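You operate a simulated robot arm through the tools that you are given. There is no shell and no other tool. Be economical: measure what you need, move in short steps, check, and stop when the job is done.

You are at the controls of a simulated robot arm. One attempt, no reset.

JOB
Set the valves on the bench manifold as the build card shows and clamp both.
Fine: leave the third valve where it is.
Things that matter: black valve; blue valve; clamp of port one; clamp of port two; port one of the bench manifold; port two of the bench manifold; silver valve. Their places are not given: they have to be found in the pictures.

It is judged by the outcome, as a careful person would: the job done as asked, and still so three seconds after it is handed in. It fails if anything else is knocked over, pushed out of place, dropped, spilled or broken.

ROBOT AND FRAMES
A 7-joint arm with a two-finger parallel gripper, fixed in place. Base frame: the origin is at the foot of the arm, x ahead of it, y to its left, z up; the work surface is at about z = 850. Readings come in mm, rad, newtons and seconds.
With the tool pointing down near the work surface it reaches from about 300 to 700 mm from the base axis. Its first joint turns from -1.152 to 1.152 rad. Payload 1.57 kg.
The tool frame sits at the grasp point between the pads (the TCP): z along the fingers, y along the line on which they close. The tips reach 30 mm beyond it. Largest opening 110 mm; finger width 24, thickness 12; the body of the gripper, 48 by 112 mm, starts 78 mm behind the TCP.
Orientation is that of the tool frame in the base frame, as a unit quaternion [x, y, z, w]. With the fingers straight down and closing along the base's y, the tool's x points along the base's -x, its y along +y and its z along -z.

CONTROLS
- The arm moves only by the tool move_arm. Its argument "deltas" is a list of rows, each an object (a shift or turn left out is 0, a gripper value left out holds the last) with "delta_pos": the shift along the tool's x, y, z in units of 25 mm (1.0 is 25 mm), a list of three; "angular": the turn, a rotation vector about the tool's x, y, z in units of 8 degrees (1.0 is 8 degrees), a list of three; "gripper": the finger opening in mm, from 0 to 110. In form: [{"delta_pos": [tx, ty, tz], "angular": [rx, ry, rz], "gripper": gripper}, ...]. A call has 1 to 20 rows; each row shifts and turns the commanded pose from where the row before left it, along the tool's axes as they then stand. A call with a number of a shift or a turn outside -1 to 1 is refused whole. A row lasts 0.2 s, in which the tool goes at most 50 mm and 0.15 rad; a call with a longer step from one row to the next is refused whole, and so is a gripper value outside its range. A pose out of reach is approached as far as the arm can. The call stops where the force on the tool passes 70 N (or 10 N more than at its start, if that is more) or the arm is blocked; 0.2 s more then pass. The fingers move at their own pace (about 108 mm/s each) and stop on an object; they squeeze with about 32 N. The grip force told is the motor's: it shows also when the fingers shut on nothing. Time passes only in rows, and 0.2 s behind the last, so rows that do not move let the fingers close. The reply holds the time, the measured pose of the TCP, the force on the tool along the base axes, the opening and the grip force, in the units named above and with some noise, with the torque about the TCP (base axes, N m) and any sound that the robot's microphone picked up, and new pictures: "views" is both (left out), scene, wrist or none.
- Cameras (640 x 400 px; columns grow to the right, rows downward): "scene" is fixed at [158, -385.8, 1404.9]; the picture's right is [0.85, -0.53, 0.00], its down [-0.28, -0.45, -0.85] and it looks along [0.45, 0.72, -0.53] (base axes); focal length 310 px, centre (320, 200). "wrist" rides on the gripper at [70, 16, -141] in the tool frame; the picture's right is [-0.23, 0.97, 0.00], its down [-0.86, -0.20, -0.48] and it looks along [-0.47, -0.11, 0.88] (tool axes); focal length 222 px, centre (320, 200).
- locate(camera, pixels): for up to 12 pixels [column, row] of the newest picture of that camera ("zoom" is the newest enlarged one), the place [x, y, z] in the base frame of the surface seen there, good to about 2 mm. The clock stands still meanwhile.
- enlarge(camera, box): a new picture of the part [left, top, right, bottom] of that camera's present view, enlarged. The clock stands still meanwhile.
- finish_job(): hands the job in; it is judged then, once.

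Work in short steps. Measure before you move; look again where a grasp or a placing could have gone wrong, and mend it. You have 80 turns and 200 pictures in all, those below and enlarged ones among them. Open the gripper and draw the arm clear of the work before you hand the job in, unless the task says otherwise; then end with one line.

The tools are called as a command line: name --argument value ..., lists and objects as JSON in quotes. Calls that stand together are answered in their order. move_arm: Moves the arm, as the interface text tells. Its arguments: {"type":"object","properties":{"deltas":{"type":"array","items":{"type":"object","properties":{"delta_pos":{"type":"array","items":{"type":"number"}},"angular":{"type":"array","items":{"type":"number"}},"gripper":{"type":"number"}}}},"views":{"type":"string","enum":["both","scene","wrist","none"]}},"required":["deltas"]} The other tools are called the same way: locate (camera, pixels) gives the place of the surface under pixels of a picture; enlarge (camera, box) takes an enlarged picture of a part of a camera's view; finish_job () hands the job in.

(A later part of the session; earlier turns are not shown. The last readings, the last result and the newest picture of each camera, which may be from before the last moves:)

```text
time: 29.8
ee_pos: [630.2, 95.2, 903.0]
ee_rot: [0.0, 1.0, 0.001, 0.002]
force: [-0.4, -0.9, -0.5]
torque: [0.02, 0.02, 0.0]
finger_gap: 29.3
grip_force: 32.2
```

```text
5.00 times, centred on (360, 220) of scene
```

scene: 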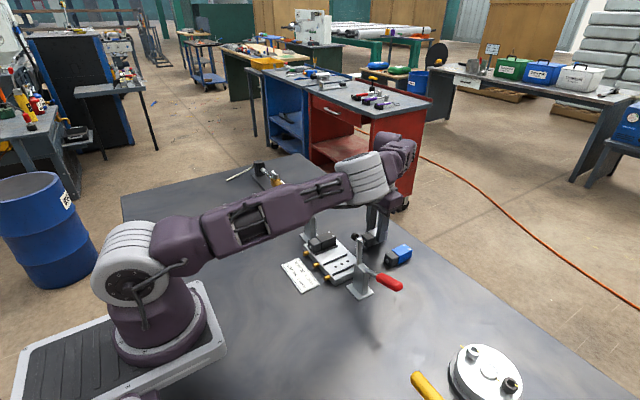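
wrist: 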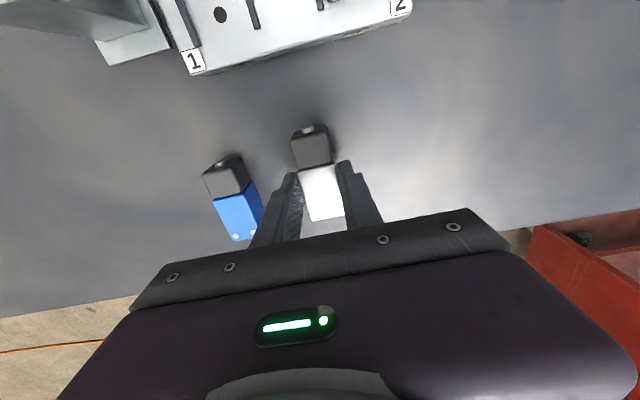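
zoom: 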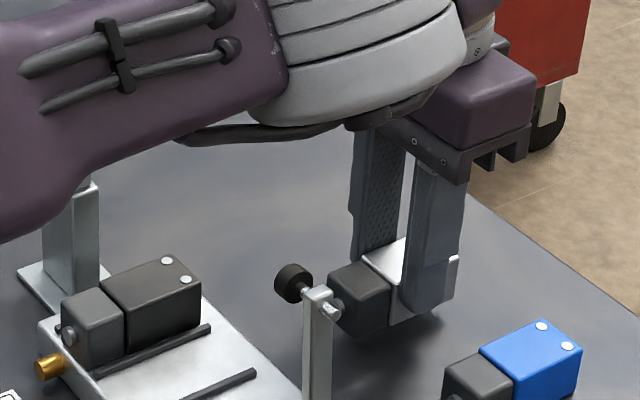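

10 mm above bench. Lower gently to contact, open to 54, and rise 70 mm.

move_arm --deltas '[{"delta_pos": [0, 0, 0.3]}, {"delta_pos": [0, 0, 0.06]}, {"delta_pos": [0, 0, 0.06]}, {"delta_pos": [0, 0, 0.02]}, {"gripper": 54}, {}, {"delta_pos": [0, 0, -0.7]}, {"delta_pos": [0, 0, -0.7]}, {"delta_pos": [0, 0, -0.7]}, {"delta_pos": [0, 0, -0.7]}, {}]'

enlarge --camera "wrist" --box '[260, 80, 390, 200]'

```text
time: 32.2
ee_pos: [629.8, 94.0, 963.5]
ee_rot: [0.0, 1.0, 0.0, 0.003]
force: [0.6, -0.2, -0.7]
torque: [-0.02, -0.01, -0.01]
finger_gap: 53.8
grip_force: 0.0
```

scene: 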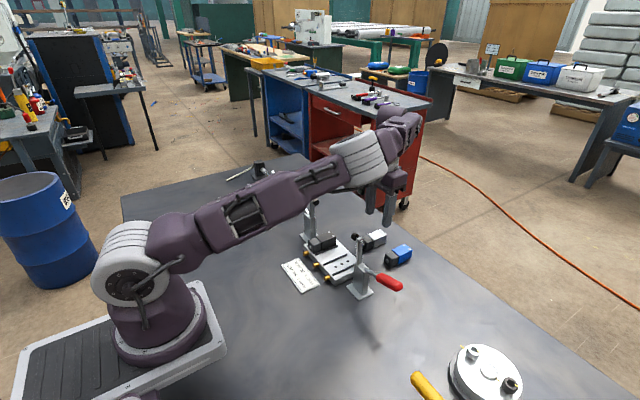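
wrist: 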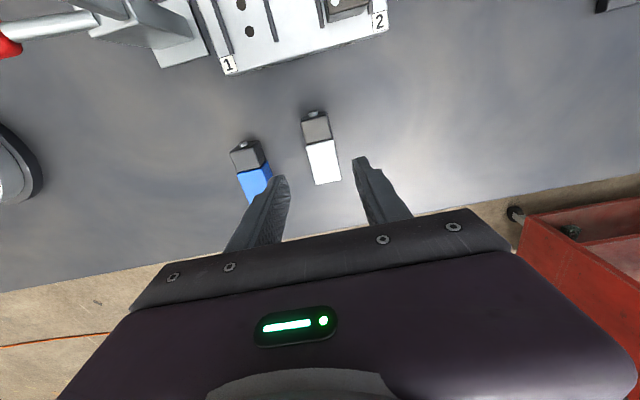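

```text
3.33 times, centred on (325, 140) of wrist
```

zoom: 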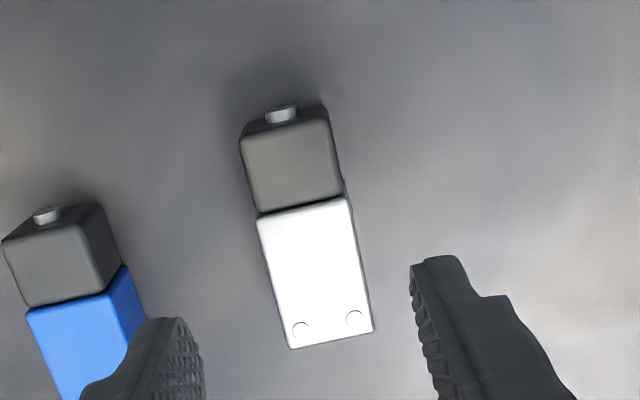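

Silver now stands at y≈95. Re-lean the tool 32°.

move_arm --deltas '[{"angular": [0, -1, 0]}, {"angular": [0, -1, 0]}, {"angular": [0, -1, 0]}, {"angular": [0, -1, 0]}, {}]' --views "none"

locate --camera "zoom" --pixels '[[245, 143], [330, 124], [264, 220], [345, 202], [293, 345], [370, 330]]'

```text
time: 33.4
ee_pos: [629.0, 93.8, 962.7]
ee_rot: [-0.001, 0.96, 0.002, 0.279]
force: [-0.7, 0.5, -0.4]
torque: [-0.04, 0.0, 0.0]
finger_gap: 54.0
grip_force: 0.0
```

```text
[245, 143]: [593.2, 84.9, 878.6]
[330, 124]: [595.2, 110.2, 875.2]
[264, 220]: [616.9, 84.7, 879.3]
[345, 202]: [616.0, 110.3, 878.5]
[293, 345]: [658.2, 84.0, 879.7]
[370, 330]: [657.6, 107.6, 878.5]
```

Lean good. Silver spans x 592–660, y ≈83–111. Lower to TCP (621, 96, 894).

move_arm --deltas '[{"delta_pos": [0.433, 0.02, 0.54]}, {"delta_pos": [0.433, 0.02, 0.54]}, {"delta_pos": [0.433, 0.02, 0.54]}, {"delta_pos": [0.433, 0.02, 0.54]}, {}]' --views "wrist"

enlarge --camera "scene" --box '[310, 180, 410, 260]'

```text
time: 34.6
ee_pos: [621.5, 95.8, 893.3]
ee_rot: [0.0, 0.961, 0.001, 0.278]
force: [-0.2, -0.9, -0.6]
torque: [-0.02, -0.01, 0.04]
finger_gap: 54.4
grip_force: 0.0
```

wrist: 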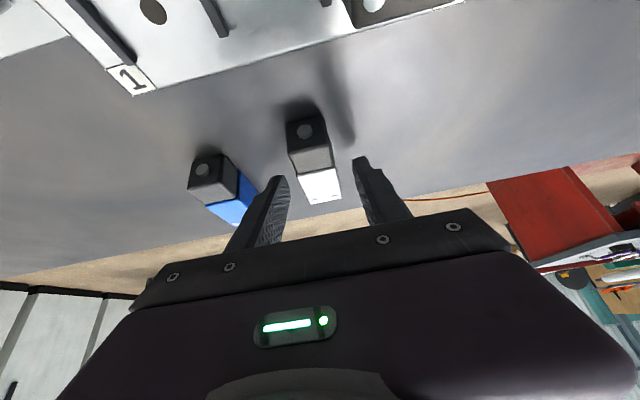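

```text
5.00 times, centred on (360, 220) of scene
```

zoom: 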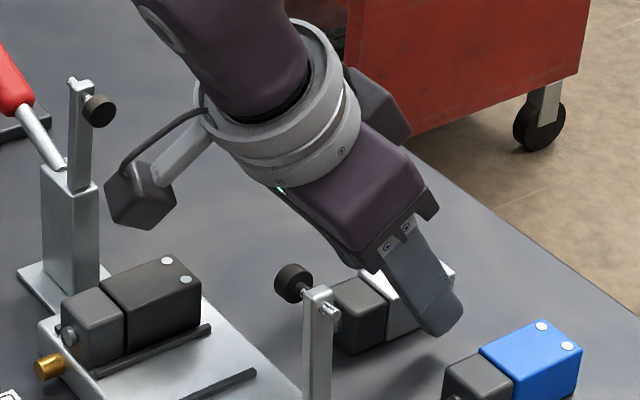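

Close, lift 120 mm, then carry to above port 1 (TCP (485,60,960)).

move_arm --deltas '[{"gripper": 15}, {}, {}, {"delta_pos": [-0.3, 0, -0.48]}, {"delta_pos": [-0.42, 0, -0.68]}, {"delta_pos": [-0.42, 0, -0.68]}, {"delta_pos": [-0.42, 0, -0.68]}, {"delta_pos": [-0.42, 0, -0.68]}, {"delta_pos": [-0.42, 0, -0.68]}, {"delta_pos": [0.72, -0.18, -0.1375]}, {"delta_pos": [0.72, -0.18, -0.1375]}, {"delta_pos": [0.72, -0.18, -0.1375]}, {"delta_pos": [0.72, -0.18, -0.1375]}, {"delta_pos": [0.72, -0.18, -0.1375]}, {"delta_pos": [0.72, -0.18, -0.1375]}, {"delta_pos": [0.72, -0.18, -0.1375]}, {"delta_pos": [0.72, -0.18, -0.1375]}, {}]'

enlarge --camera "scene" --box '[290, 190, 400, 290]'

```text
time: 38.4
ee_pos: [485.4, 61.2, 953.5]
ee_rot: [0.0, 0.96, 0.002, 0.279]
force: [-0.4, 0.1, -2.1]
torque: [0.01, -0.01, 0.03]
finger_gap: 29.4
grip_force: 31.6
```

scene: 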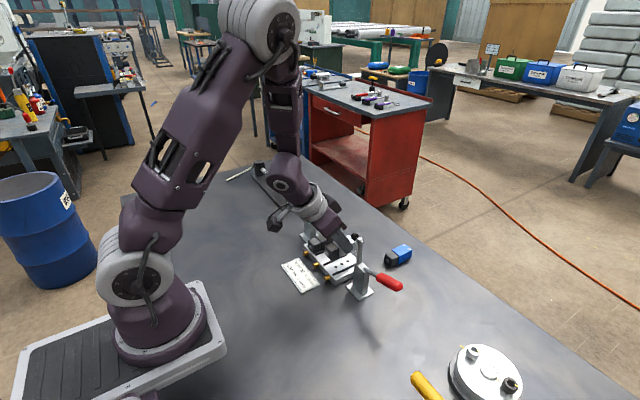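
wrist: 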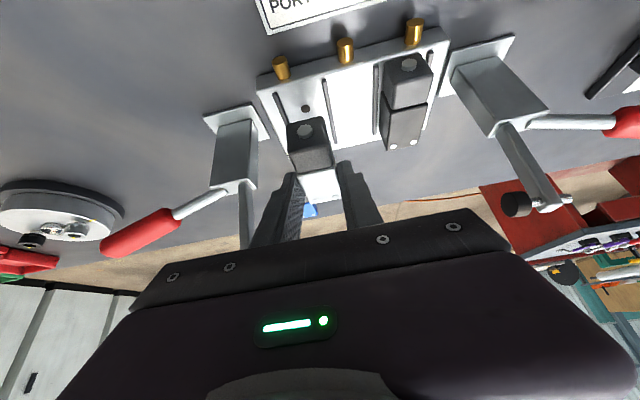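

```text
4.00 times, centred on (345, 240) of scene
```

zoom: 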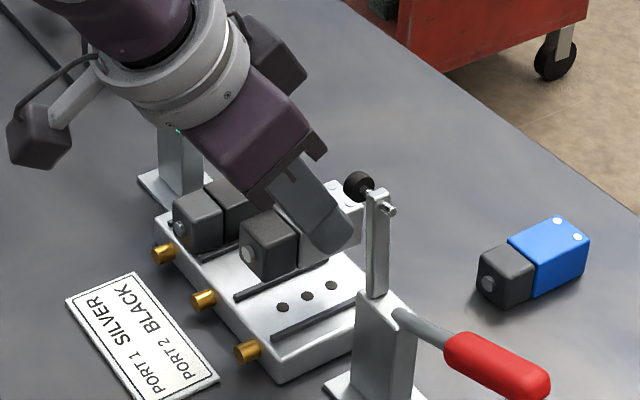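

Lower to ~4 mm above the seat.

move_arm --deltas '[{"delta_pos": [0.183, -0.01, 0.293]}, {"delta_pos": [0.183, -0.01, 0.293]}, {"delta_pos": [0.183, -0.01, 0.293]}, {"delta_pos": [0.183, -0.01, 0.293]}, {}]' --views "none"

enlarge --camera "wrist" --box '[220, 80, 420, 220]'

enlarge --camera "scene" --box '[300, 210, 380, 290]'

```text
time: 39.6
ee_pos: [484.7, 59.4, 918.3]
ee_rot: [0.0, 0.96, 0.002, 0.279]
force: [-0.3, 1.0, -1.5]
torque: [-0.02, 0.03, -0.01]
finger_gap: 29.4
grip_force: 32.0
```

```text
2.86 times, centred on (320, 150) of wrist
```

zoom: 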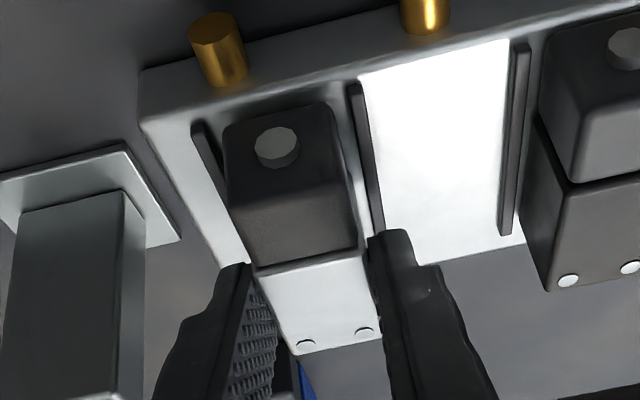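

```text
5.00 times, centred on (340, 250) of scene
```

zoom: 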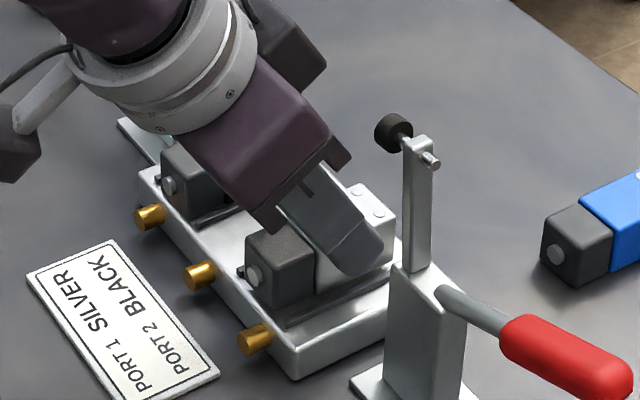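

Between the ribs. Lower gently to contact.

move_arm --deltas '[{"delta_pos": [0, 0.02, 0]}, {"delta_pos": [0.025, 0, 0.04]}, {"delta_pos": [0.025, 0, 0.04]}, {"delta_pos": [0.025, 0, 0.04]}, {"delta_pos": [0.025, 0, 0.04]}, {}]' --views "none"

```text
time: 41.0
ee_pos: [484.3, 60.0, 916.1]
ee_rot: [-0.001, 0.96, 0.001, 0.279]
force: [-4.6, 3.2, 13.4]
torque: [-0.03, 0.48, -0.1]
finger_gap: 29.3
grip_force: 32.1
```

enlarge --camera "scene" --box '[320, 225, 370, 280]'

enlarge --camera "wrist" --box '[270, 100, 370, 190]'

```text
7.27 times, centred on (345, 252) of scene
```

zoom: 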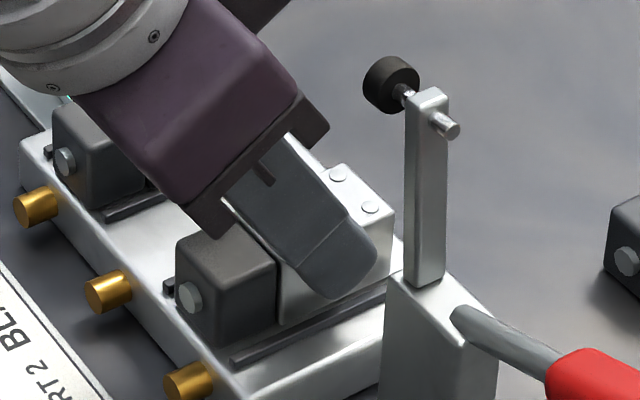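

```text
4.44 times, centred on (320, 145) of wrist
```

zoom: 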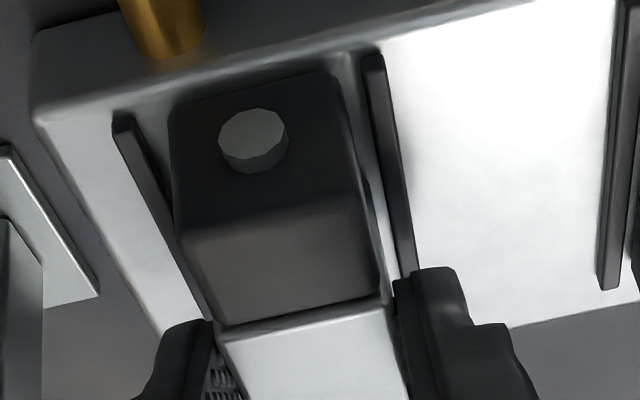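

It sits down between the ribs. Release and retreat along the tool axis.

move_arm --deltas '[{"gripper": 42}, {}, {"delta_pos": [0, 0, -0.8]}, {"delta_pos": [0, 0, -0.8]}, {"delta_pos": [0, 0, -0.8]}, {"delta_pos": [0, 0, -0.8]}, {"delta_pos": [0, 0, -0.6]}, {}]'

enlarge --camera "scene" --box '[300, 215, 370, 285]'

enlarge --camera "wrist" --box '[240, 60, 420, 190]'

```text
time: 42.8
ee_pos: [432.8, 59.2, 995.8]
ee_rot: [-0.001, 0.96, 0.003, 0.278]
force: [1.0, -0.1, -0.6]
torque: [0.04, 0.0, 0.0]
finger_gap: 42.0
grip_force: 0.1
```

scene: 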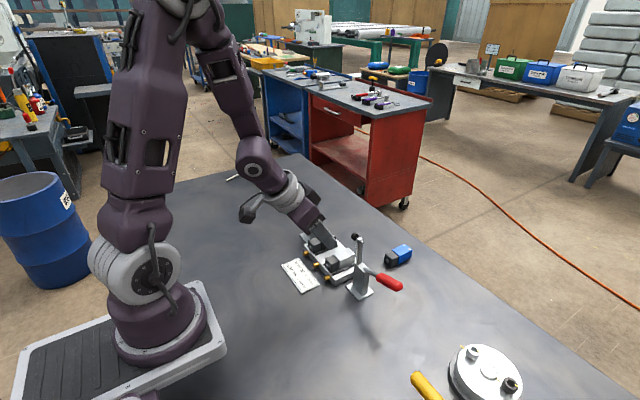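
wrist: 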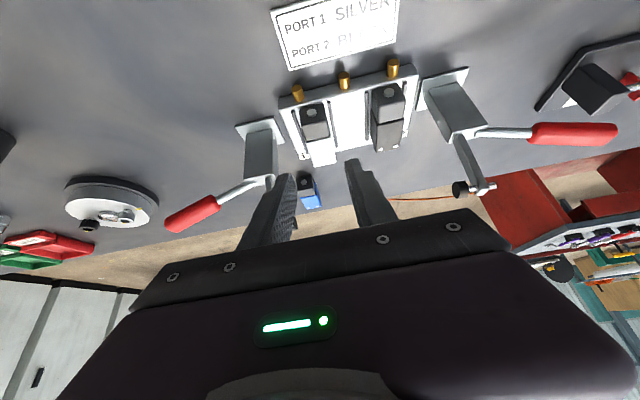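

```text
5.71 times, centred on (335, 250) of scene
```

zoom: 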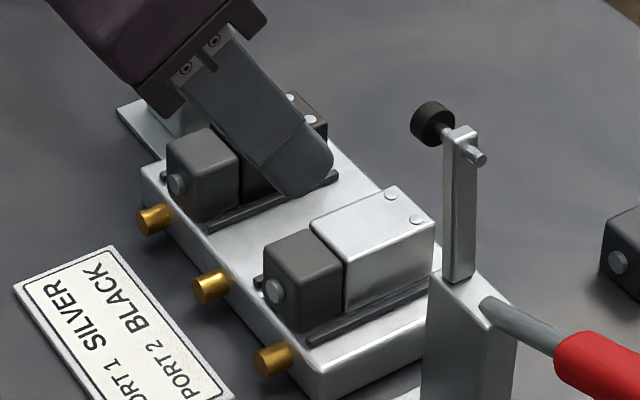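

```text
3.08 times, centred on (330, 125) of wrist
```

zoom: 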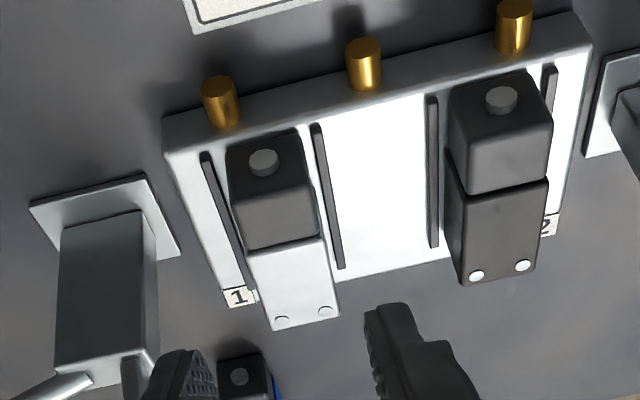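

Both look seated. I check the valve tops for position and flatness.

locate --camera "zoom" --pixels '[[237, 215], [308, 200], [255, 258], [318, 244], [272, 322], [334, 308], [460, 185], [545, 170], [455, 200], [540, 185], [468, 275], [533, 262]]'

enlarge --camera "scene" --box '[340, 225, 415, 305]'

```text
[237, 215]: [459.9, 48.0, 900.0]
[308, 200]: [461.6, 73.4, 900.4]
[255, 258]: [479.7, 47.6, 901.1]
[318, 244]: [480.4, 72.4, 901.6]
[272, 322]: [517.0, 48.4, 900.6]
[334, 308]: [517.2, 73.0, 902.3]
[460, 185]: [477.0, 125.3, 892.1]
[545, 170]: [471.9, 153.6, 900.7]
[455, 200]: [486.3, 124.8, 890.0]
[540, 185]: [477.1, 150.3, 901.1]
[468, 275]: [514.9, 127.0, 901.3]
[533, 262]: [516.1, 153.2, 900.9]
```

```text
5.00 times, centred on (378, 265) of scene
```

zoom: 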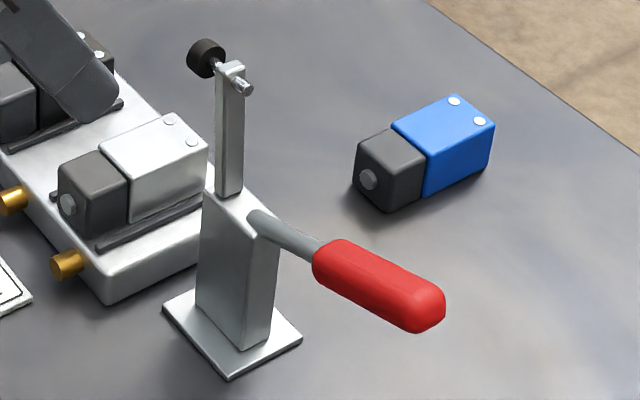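

Both flat (tops z≈901), centred between ribs. Now clamp 1: handle runs from (495,−34,931) to about (494,−130,962). I rise, move over the handle and straighten the tool.

move_arm --deltas '[{"delta_pos": [-0.42, 0, -0.68], "gripper": 60}, {"delta_pos": [-0.42, 0, -0.68]}, {"delta_pos": [-0.42, 0, -0.68]}, {"delta_pos": [-0.42, 0, -0.68]}, {"delta_pos": [-0.24, -0.795, 0.15]}, {"delta_pos": [-0.24, -0.795, 0.15]}, {"delta_pos": [-0.24, -0.795, 0.15]}, {"delta_pos": [-0.24, -0.795, 0.15]}, {"delta_pos": [-0.24, -0.795, 0.15]}, {"delta_pos": [-0.24, -0.795, 0.15]}, {"delta_pos": [-0.24, -0.795, 0.15]}, {"delta_pos": [-0.24, -0.795, 0.15]}, {"angular": [0, 1, 0]}, {"angular": [0, 1, 0]}, {"angular": [0, 1, 0]}, {"angular": [0, 1, 0]}, {}]' --views "none"

move_arm --deltas '[{"angular": [0, 0, 1]}, {"angular": [0, 0, 1]}, {"angular": [0, 0, 1]}, {"angular": [0, 0, 1]}, {"angular": [0, 0, 1]}, {"angular": [0, 0, 1]}, {"angular": [0, 0, 1]}, {"angular": [0, 0, 1]}, {"angular": [0, 0, 1]}, {"angular": [0, 0, 1]}, {"angular": [0, 0, 1]}, {"angular": [0, 0, 0.25]}, {}]'

```text
time: 46.4
ee_pos: [480.1, -84.2, 1042.5]
ee_rot: [0.0, 1.0, 0.0, 0.003]
force: [0.2, -0.7, 0.2]
torque: [0.01, 0.04, 0.02]
finger_gap: 59.8
grip_force: 0.0
out of reach, approached as far as the arm can: row 2, 3, 4, 5, 12
```

```text
time: 49.2
ee_pos: [479.2, -85.6, 1043.3]
ee_rot: [0.707, 0.707, 0.002, 0.001]
force: [-0.3, 1.1, -0.4]
torque: [0.04, 0.0, 0.02]
finger_gap: 60.1
grip_force: 0.1
```

scene: 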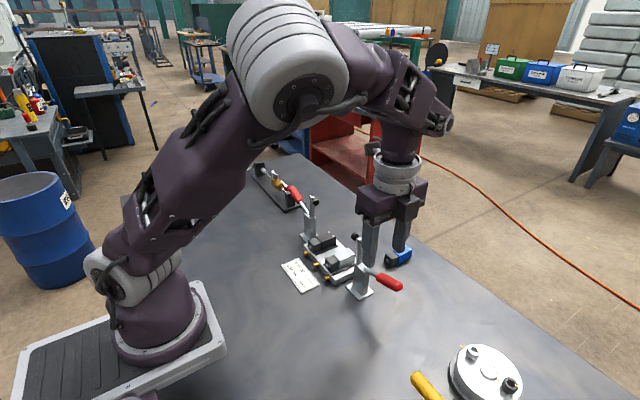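
wrist: 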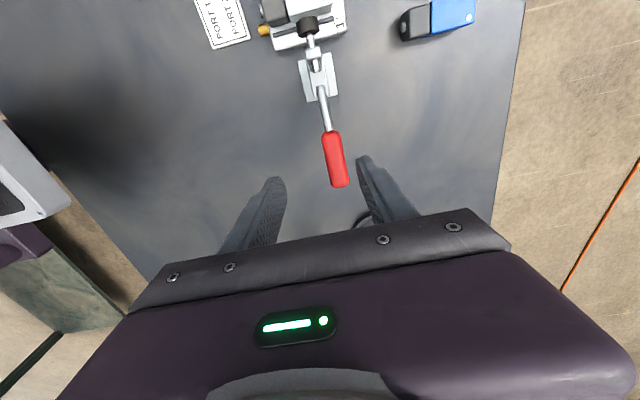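

Yawed well (tool x=+y, tool y=+x). I locate the handle.

enlarge --camera "wrist" --box '[260, 20, 400, 200]'

locate --camera "wrist" --pixels '[[324, 134], [340, 134], [328, 160], [344, 158], [336, 160], [332, 140], [339, 180], [325, 110], [316, 75], [318, 55], [312, 42], [340, 187]]'

```text
2.22 times, centred on (330, 110) of wrist
```

zoom: 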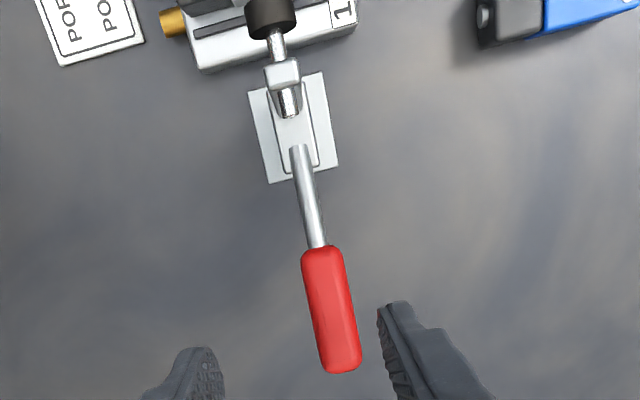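

```text
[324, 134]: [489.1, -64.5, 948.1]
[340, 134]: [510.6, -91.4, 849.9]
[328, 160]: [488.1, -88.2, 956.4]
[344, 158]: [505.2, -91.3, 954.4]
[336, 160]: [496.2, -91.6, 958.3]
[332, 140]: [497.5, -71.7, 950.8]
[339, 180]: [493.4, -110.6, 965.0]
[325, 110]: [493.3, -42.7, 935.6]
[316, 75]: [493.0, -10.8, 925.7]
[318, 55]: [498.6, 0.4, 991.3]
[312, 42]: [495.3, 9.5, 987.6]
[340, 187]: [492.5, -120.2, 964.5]
```

Handle axis x≈495; at y=−95 axis z≈950. Lower the open fingers around it and close.

move_arm --deltas '[{"delta_pos": [-0.376, 0.63, 0]}, {"delta_pos": [0, 0, 0.9]}, {"delta_pos": [0, 0, 0.95]}, {"delta_pos": [0, 0, 0.95]}, {"delta_pos": [0, 0, 0.93]}, {}, {"gripper": 5}, {}, {}]'

enlarge --camera "scene" --box '[330, 210, 440, 310]'

```text
time: 51.2
ee_pos: [495.7, -94.6, 949.4]
ee_rot: [0.706, 0.708, 0.0, -0.001]
force: [-27.1, 1.6, -2.6]
torque: [-0.23, 0.0, -0.12]
finger_gap: 20.9
grip_force: 34.1
```

scene: 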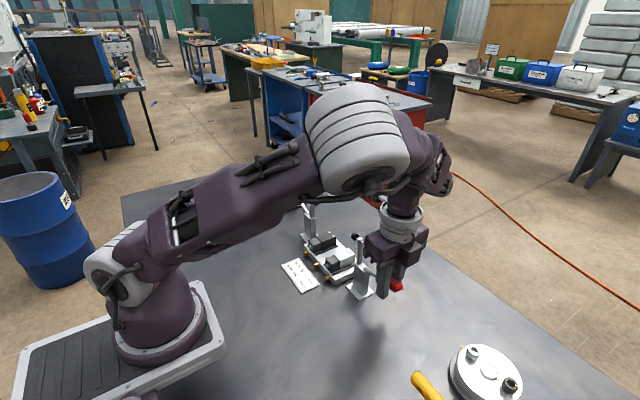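
wrist: 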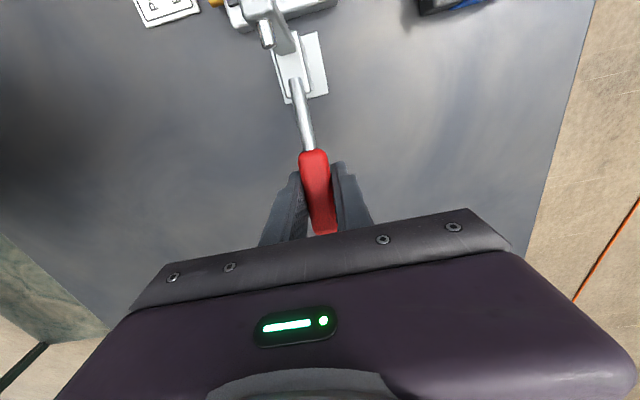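

```text
4.00 times, centred on (385, 260) of scene
```

zoom: 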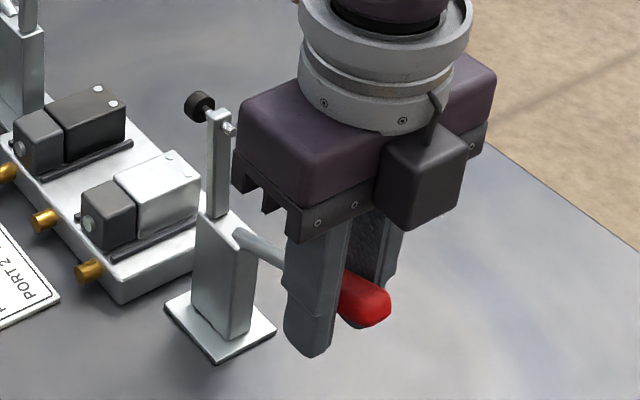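

Handle gripped (20.9 mm) with a −27 N side load; shift −2.5 mm x to relieve it, then begin the arc upward.

move_arm --deltas '[{"delta_pos": [0, -0.1, 0]}, {"delta_pos": [0.126, 0, -0.268]}, {"delta_pos": [0.126, 0, -0.268]}, {"delta_pos": [0.17, 0, -0.242]}, {"delta_pos": [0.17, 0, -0.242]}, {}]'

enlarge --camera "scene" --box '[330, 210, 440, 310]'

```text
time: 52.6
ee_pos: [495.1, -80.1, 974.9]
ee_rot: [0.707, 0.707, 0.002, 0.002]
force: [10.0, -11.1, -9.6]
torque: [-1.15, 0.49, 0.35]
finger_gap: 20.7
grip_force: 34.4
```

scene: 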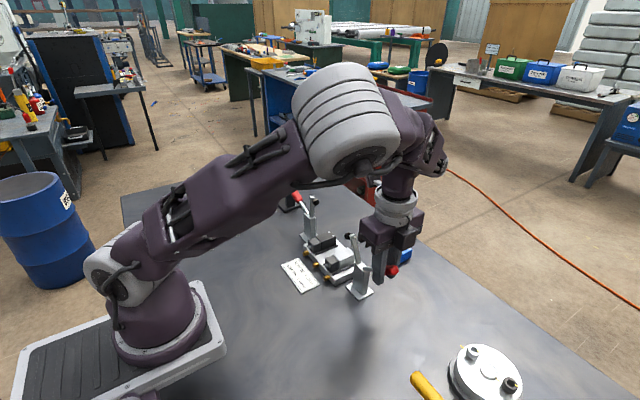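
wrist: 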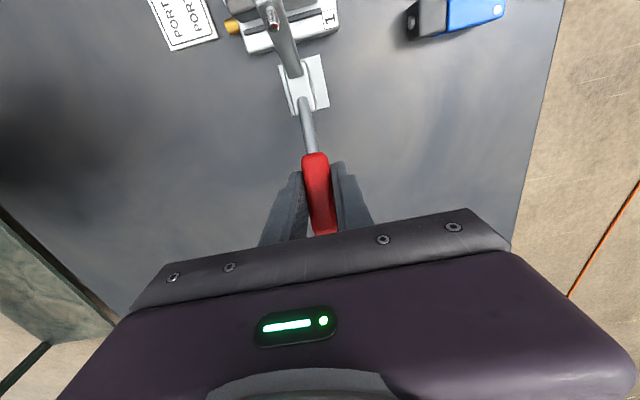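

```text
4.00 times, centred on (385, 260) of scene
```

zoom: 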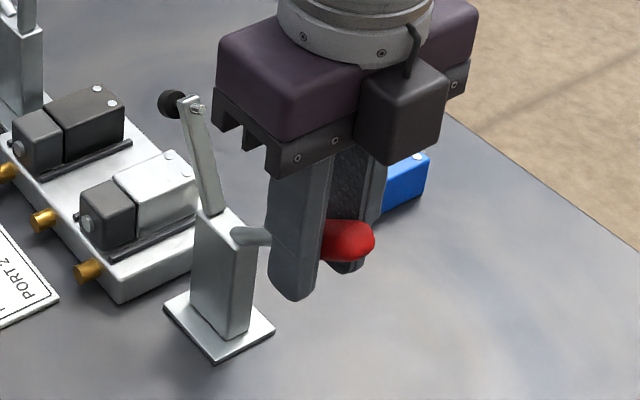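

Works: the arm swings over as the handle lifts, with small forces. Continue the arc to 110°.

move_arm --deltas '[{"delta_pos": [0.21, 0, -0.21]}, {"delta_pos": [0.21, 0, -0.21]}, {"delta_pos": [0.242, 0, -0.17]}, {"delta_pos": [0.242, 0, -0.17]}, {"delta_pos": [0.268, 0, -0.126]}, {"delta_pos": [0.268, 0, -0.126]}, {}]'

enlarge --camera "scene" --box '[330, 190, 440, 290]'

```text
time: 54.2
ee_pos: [493.6, -41.2, 998.8]
ee_rot: [0.706, 0.708, 0.005, 0.001]
force: [20.8, 1.5, 7.2]
torque: [0.2, 0.16, 0.25]
finger_gap: 23.1
grip_force: 9.8
```

scene: 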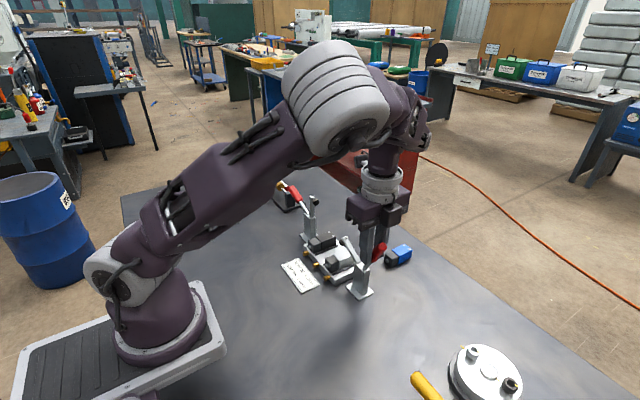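
wrist: 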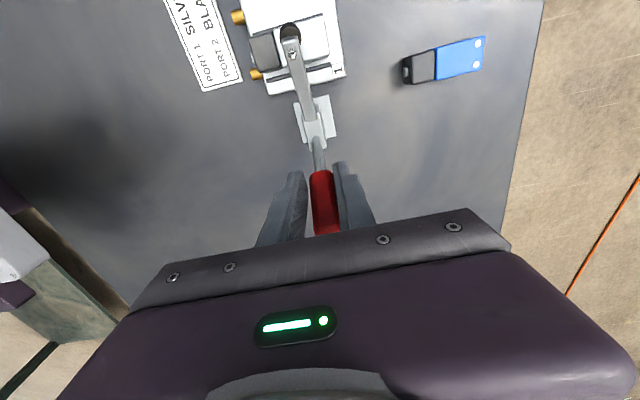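

```text
4.00 times, centred on (385, 240) of scene
```

zoom: 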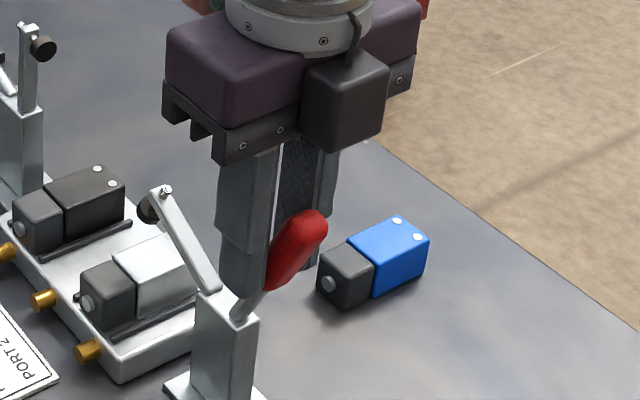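

Arm now ~45° down toward silver. Continue arc to 80°, easing x by +1 mm.

move_arm --deltas '[{"delta_pos": [0.286, 0.05, -0.076]}, {"delta_pos": [0.286, 0, -0.076]}, {"delta_pos": [0.296, 0, -0.026]}, {"delta_pos": [0.296, 0, -0.026]}, {"delta_pos": [0.296, 0, 0.026]}, {"delta_pos": [0.296, 0, 0.026]}, {}]'

enlarge --camera "scene" --box '[310, 190, 420, 290]'

```text
time: 55.8
ee_pos: [493.3, 2.1, 1001.8]
ee_rot: [0.706, 0.708, 0.002, 0.0]
force: [0.6, 0.7, 0.0]
torque: [0.0, 0.01, 0.01]
finger_gap: 4.9
grip_force: 0.0
```

scene: 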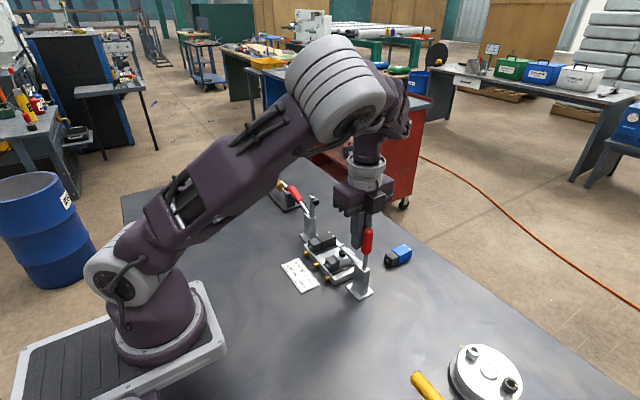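
wrist: 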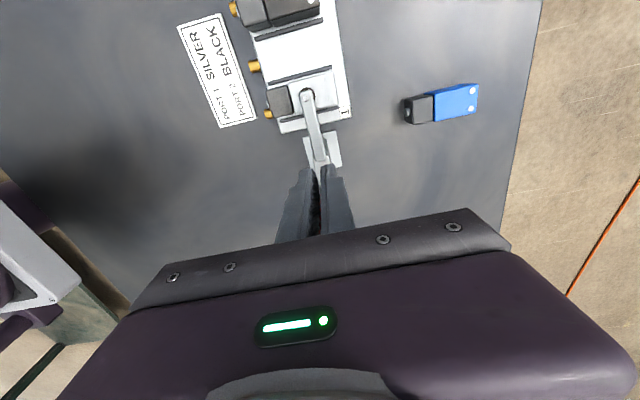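

```text
4.00 times, centred on (365, 240) of scene
```

zoom: 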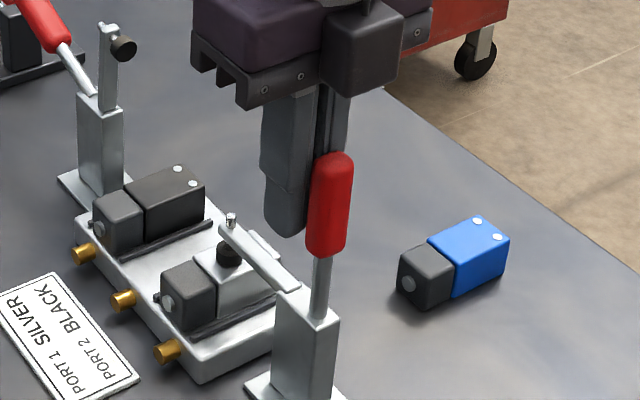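

The grip slid off near the end; handle is now near-vertical and the arm ~20° above horizontal. I'll finish by pushing the handle from the −y side; locate it first.

locate --camera "zoom" --pixels '[[332, 155], [330, 200], [322, 250], [318, 290], [312, 320], [290, 290], [232, 232], [228, 252], [230, 215], [285, 320]]'

move_arm --deltas '[{"delta_pos": [0, 0, -0.9]}, {"delta_pos": [0, 0, -0.9]}, {"delta_pos": [0, 0, -0.9]}, {"delta_pos": [0, 0, -0.9]}, {"delta_pos": [-0.9, 0.04, 0]}, {"delta_pos": [-0.9, 0.04, 0]}, {"delta_pos": [-0.9, 0, 0]}, {"delta_pos": [-0.9, 0, 0]}, {}]'

```text
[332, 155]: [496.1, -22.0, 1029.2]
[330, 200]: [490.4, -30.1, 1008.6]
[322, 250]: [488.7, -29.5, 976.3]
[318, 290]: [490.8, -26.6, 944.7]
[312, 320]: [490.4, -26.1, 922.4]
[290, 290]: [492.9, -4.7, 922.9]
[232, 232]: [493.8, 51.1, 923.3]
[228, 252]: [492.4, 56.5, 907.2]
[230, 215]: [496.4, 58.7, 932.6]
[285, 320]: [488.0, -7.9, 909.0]
```

```text
time: 57.8
ee_pos: [494.1, -89.9, 1093.5]
ee_rot: [0.707, 0.707, 0.003, 0.001]
force: [0.9, 0.2, -0.2]
torque: [0.01, -0.01, -0.01]
finger_gap: 5.1
grip_force: 0.0
```

scene: 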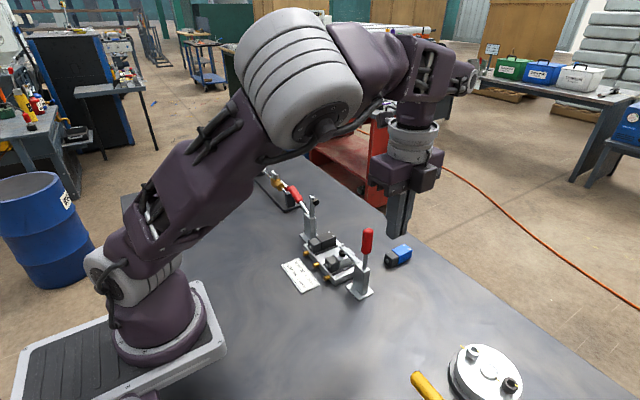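
wrist: 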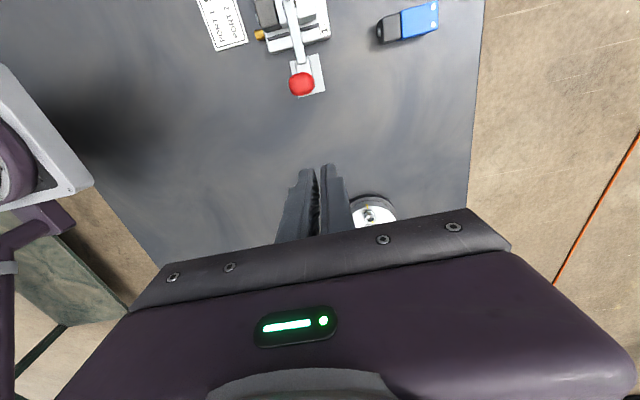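

The arm may already be horizontal (z 923 at both ends). I take a close look.

enlarge --camera "scene" --box '[315, 220, 385, 290]'

enlarge --camera "wrist" --box '[240, 0, 350, 110]'

```text
5.71 times, centred on (350, 255) of scene
```

zoom: 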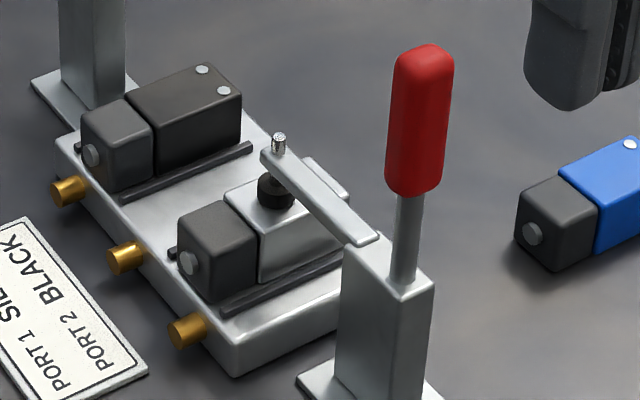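

```text
3.64 times, centred on (295, 55) of wrist
```

zoom: 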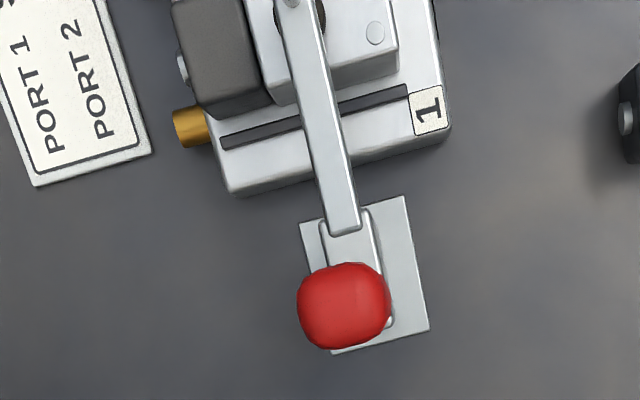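

Clamp 1 appears closed (pad on silver, arm level, handle upright). I confirm with a gentle push on the handle from the −y side.

move_arm --deltas '[{"delta_pos": [0, 0, 0.9], "gripper": 0}, {"delta_pos": [0, 0, 0.9]}, {"delta_pos": [0, 0, 0.9]}, {"delta_pos": [0, 0, 0.8]}, {"delta_pos": [0.5, 0, 0]}, {"delta_pos": [0.5, 0, 0]}, {"delta_pos": [0.5, 0, 0]}, {"delta_pos": [0.16, 0, 0]}, {"delta_pos": [0.08, 0, 0]}, {"delta_pos": [0.08, 0, 0]}, {"delta_pos": [0.08, 0, 0]}, {}]'

enlarge --camera "scene" --box '[315, 200, 415, 290]'

```text
time: 60.4
ee_pos: [499.0, -41.7, 1006.4]
ee_rot: [0.707, 0.707, 0.002, 0.001]
force: [0.4, -3.3, 0.5]
torque: [0.03, 0.04, -0.03]
finger_gap: 0.1
grip_force: 21.3
```

scene: 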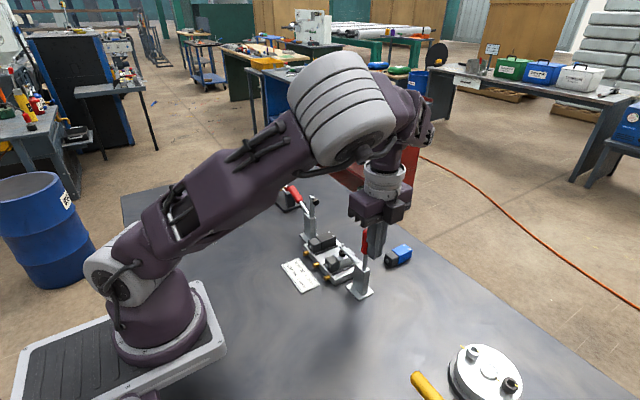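
wrist: 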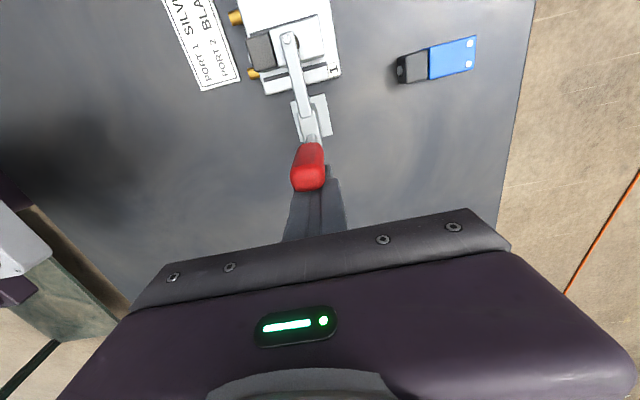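

```text
4.44 times, centred on (365, 245) of scene
```

zoom: 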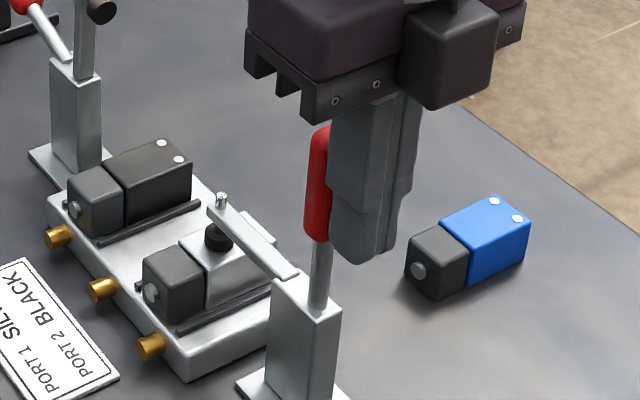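

Just touching (3 N). Push a few mm more to see whether it is at its stop.

move_arm --deltas '[{"delta_pos": [0.06, 0, 0]}, {"delta_pos": [0.06, 0, 0]}, {"delta_pos": [0.06, 0, 0]}, {}]' --views "none"

```text
time: 61.4
ee_pos: [497.9, -41.1, 1006.6]
ee_rot: [0.708, 0.706, 0.001, 0.005]
force: [14.6, -45.3, 10.0]
torque: [0.74, 0.24, -0.14]
finger_gap: 0.0
grip_force: 21.2
```

Firm stop (45 N without motion): clamp 1 is closed. Back off, rise, and traverse toward clamp 2's handle.

move_arm --deltas '[{"delta_pos": [-0.7, 0, 0]}, {"delta_pos": [-0.7, 0, 0]}, {"delta_pos": [0, 0, -1]}, {"delta_pos": [0, 0, -1]}, {"delta_pos": [0, 0, -1]}, {"delta_pos": [0, 0, -1]}, {"delta_pos": [1, -0.02, 0], "gripper": 60}, {"delta_pos": [1, -0.02, 0]}, {"delta_pos": [1, -0.02, 0]}, {"delta_pos": [1, -0.02, 0]}, {"delta_pos": [1, -0.02, 0]}, {"delta_pos": [1, -0.02, 0]}, {"delta_pos": [1, -0.02, 0]}, {"delta_pos": [1, -0.02, 0]}, {"delta_pos": [1, -0.02, 0]}, {"delta_pos": [1, -0.02, 0]}, {"delta_pos": [1, -0.02, 0]}, {"delta_pos": [1, -0.02, 0]}, {"delta_pos": [1, -0.02, 0]}, {}]'

```text
time: 65.6
ee_pos: [489.0, 254.6, 1109.9]
ee_rot: [0.707, 0.708, 0.002, 0.001]
force: [0.5, -0.1, -0.3]
torque: [-0.05, 0.03, 0.03]
finger_gap: 59.9
grip_force: 0.1
```

scene: 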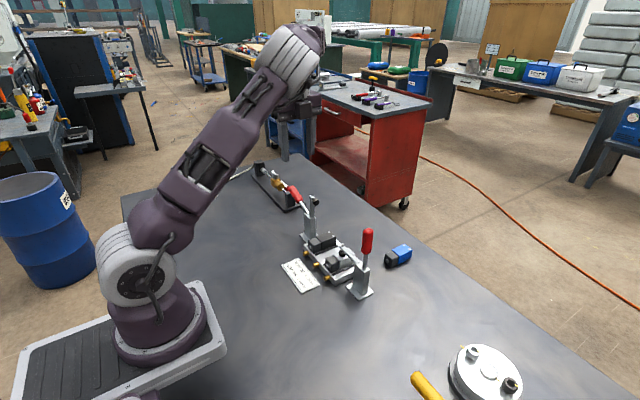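
wrist: 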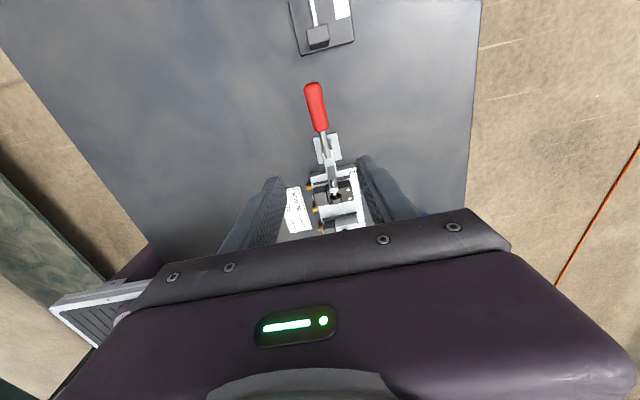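

Handle 2 is visible at (316,105); the nearby black fixture at (318,38). I locate both.

locate --camera "wrist" --pixels '[[308, 110], [324, 108], [316, 110], [314, 92], [319, 126], [313, 85], [327, 150], [318, 38], [318, 47], [333, 197], [330, 165], [321, 135]]'

enlarge --camera "wrist" --box '[270, 0, 390, 130]'

```text
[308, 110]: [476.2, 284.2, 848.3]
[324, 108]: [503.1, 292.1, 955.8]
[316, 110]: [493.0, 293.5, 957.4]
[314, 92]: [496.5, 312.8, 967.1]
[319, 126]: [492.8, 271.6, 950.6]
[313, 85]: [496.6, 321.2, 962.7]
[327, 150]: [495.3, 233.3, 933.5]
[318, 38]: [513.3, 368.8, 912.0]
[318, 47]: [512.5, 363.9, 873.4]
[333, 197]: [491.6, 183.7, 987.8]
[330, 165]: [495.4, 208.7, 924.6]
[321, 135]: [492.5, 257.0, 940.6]
```

```text
3.08 times, centred on (330, 65) of wrist
```

zoom: 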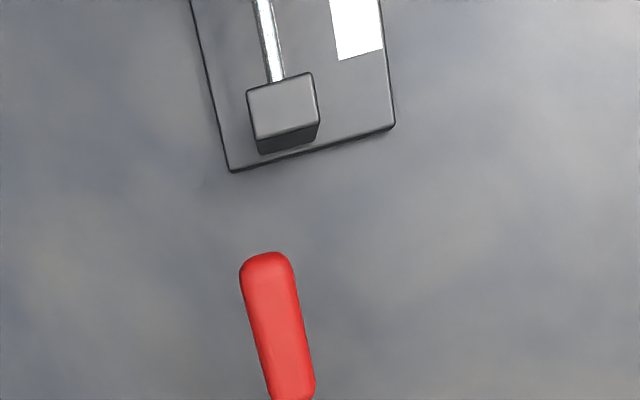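

Handle axis x≈494.5; at y=294 axis z≈950. Move above, descend, and close.

move_arm --deltas '[{"delta_pos": [0.79, 0.11, 0]}, {"delta_pos": [0.79, 0.11, 0]}, {"delta_pos": [0, 0, 0.92]}, {"delta_pos": [0, 0, 0.92]}, {"delta_pos": [0, 0, 0.92]}, {"delta_pos": [0, 0, 0.92]}, {"delta_pos": [0, 0, 0.92]}, {"delta_pos": [0, 0, 0.92]}, {"delta_pos": [0, 0, 0.92]}, {}, {"gripper": 5}, {}, {}]'

enlarge --camera "scene" --box '[250, 140, 360, 250]'

```text
time: 68.4
ee_pos: [495.0, 292.3, 946.2]
ee_rot: [0.707, 0.708, 0.0, 0.0]
force: [-28.6, -5.5, -5.1]
torque: [0.43, 0.02, -0.18]
finger_gap: 20.8
grip_force: 33.8
```

scene: 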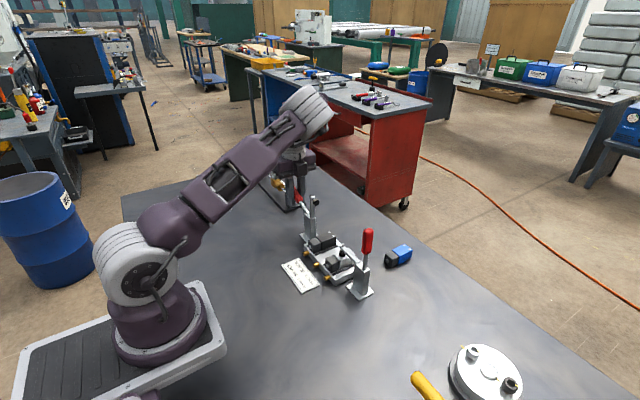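
wrist: 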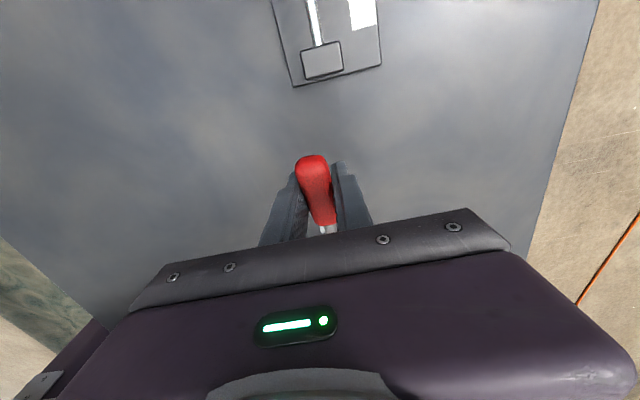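

```text
3.64 times, centred on (305, 195) of scene
```

zoom: 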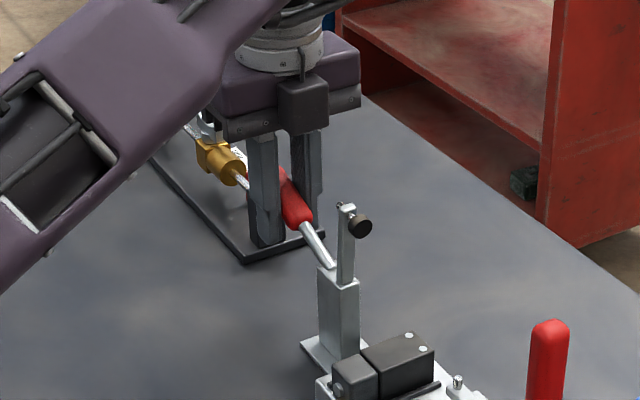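

Gripped. Ease −2 mm x, then the mirrored arc up to 110°.

move_arm --deltas '[{"delta_pos": [0, -0.08, 0]}, {"delta_pos": [-0.126, 0, -0.268]}, {"delta_pos": [-0.126, 0, -0.268]}, {"delta_pos": [-0.17, 0, -0.242]}, {"delta_pos": [-0.17, 0, -0.242]}, {"delta_pos": [-0.21, 0, -0.21]}, {"delta_pos": [-0.21, 0, -0.21]}, {"delta_pos": [-0.242, 0, -0.17]}, {"delta_pos": [-0.242, 0, -0.17]}, {}]'

enlarge --camera "scene" --box '[250, 140, 360, 250]'

```text
time: 70.6
ee_pos: [494.4, 255.2, 990.3]
ee_rot: [0.707, 0.707, 0.004, 0.001]
force: [18.0, 12.2, -11.8]
torque: [1.22, 0.88, -0.56]
finger_gap: 20.8
grip_force: 33.8
```

scene: 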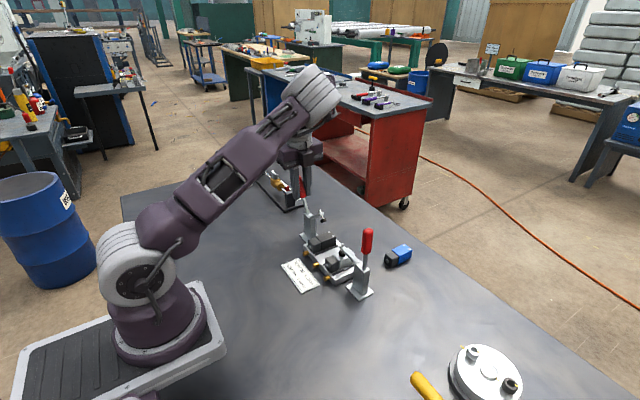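
wrist: 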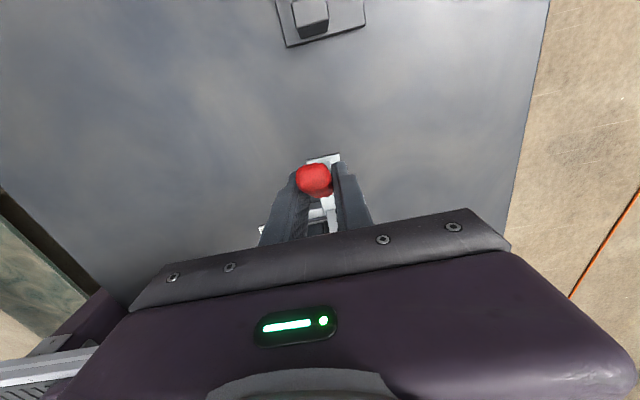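

```text
3.64 times, centred on (305, 195) of scene
```

zoom: 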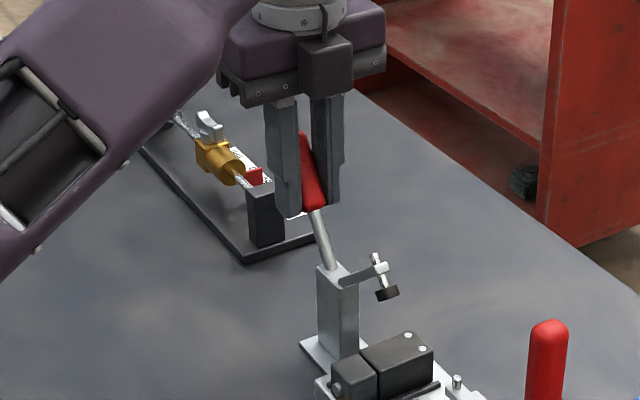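

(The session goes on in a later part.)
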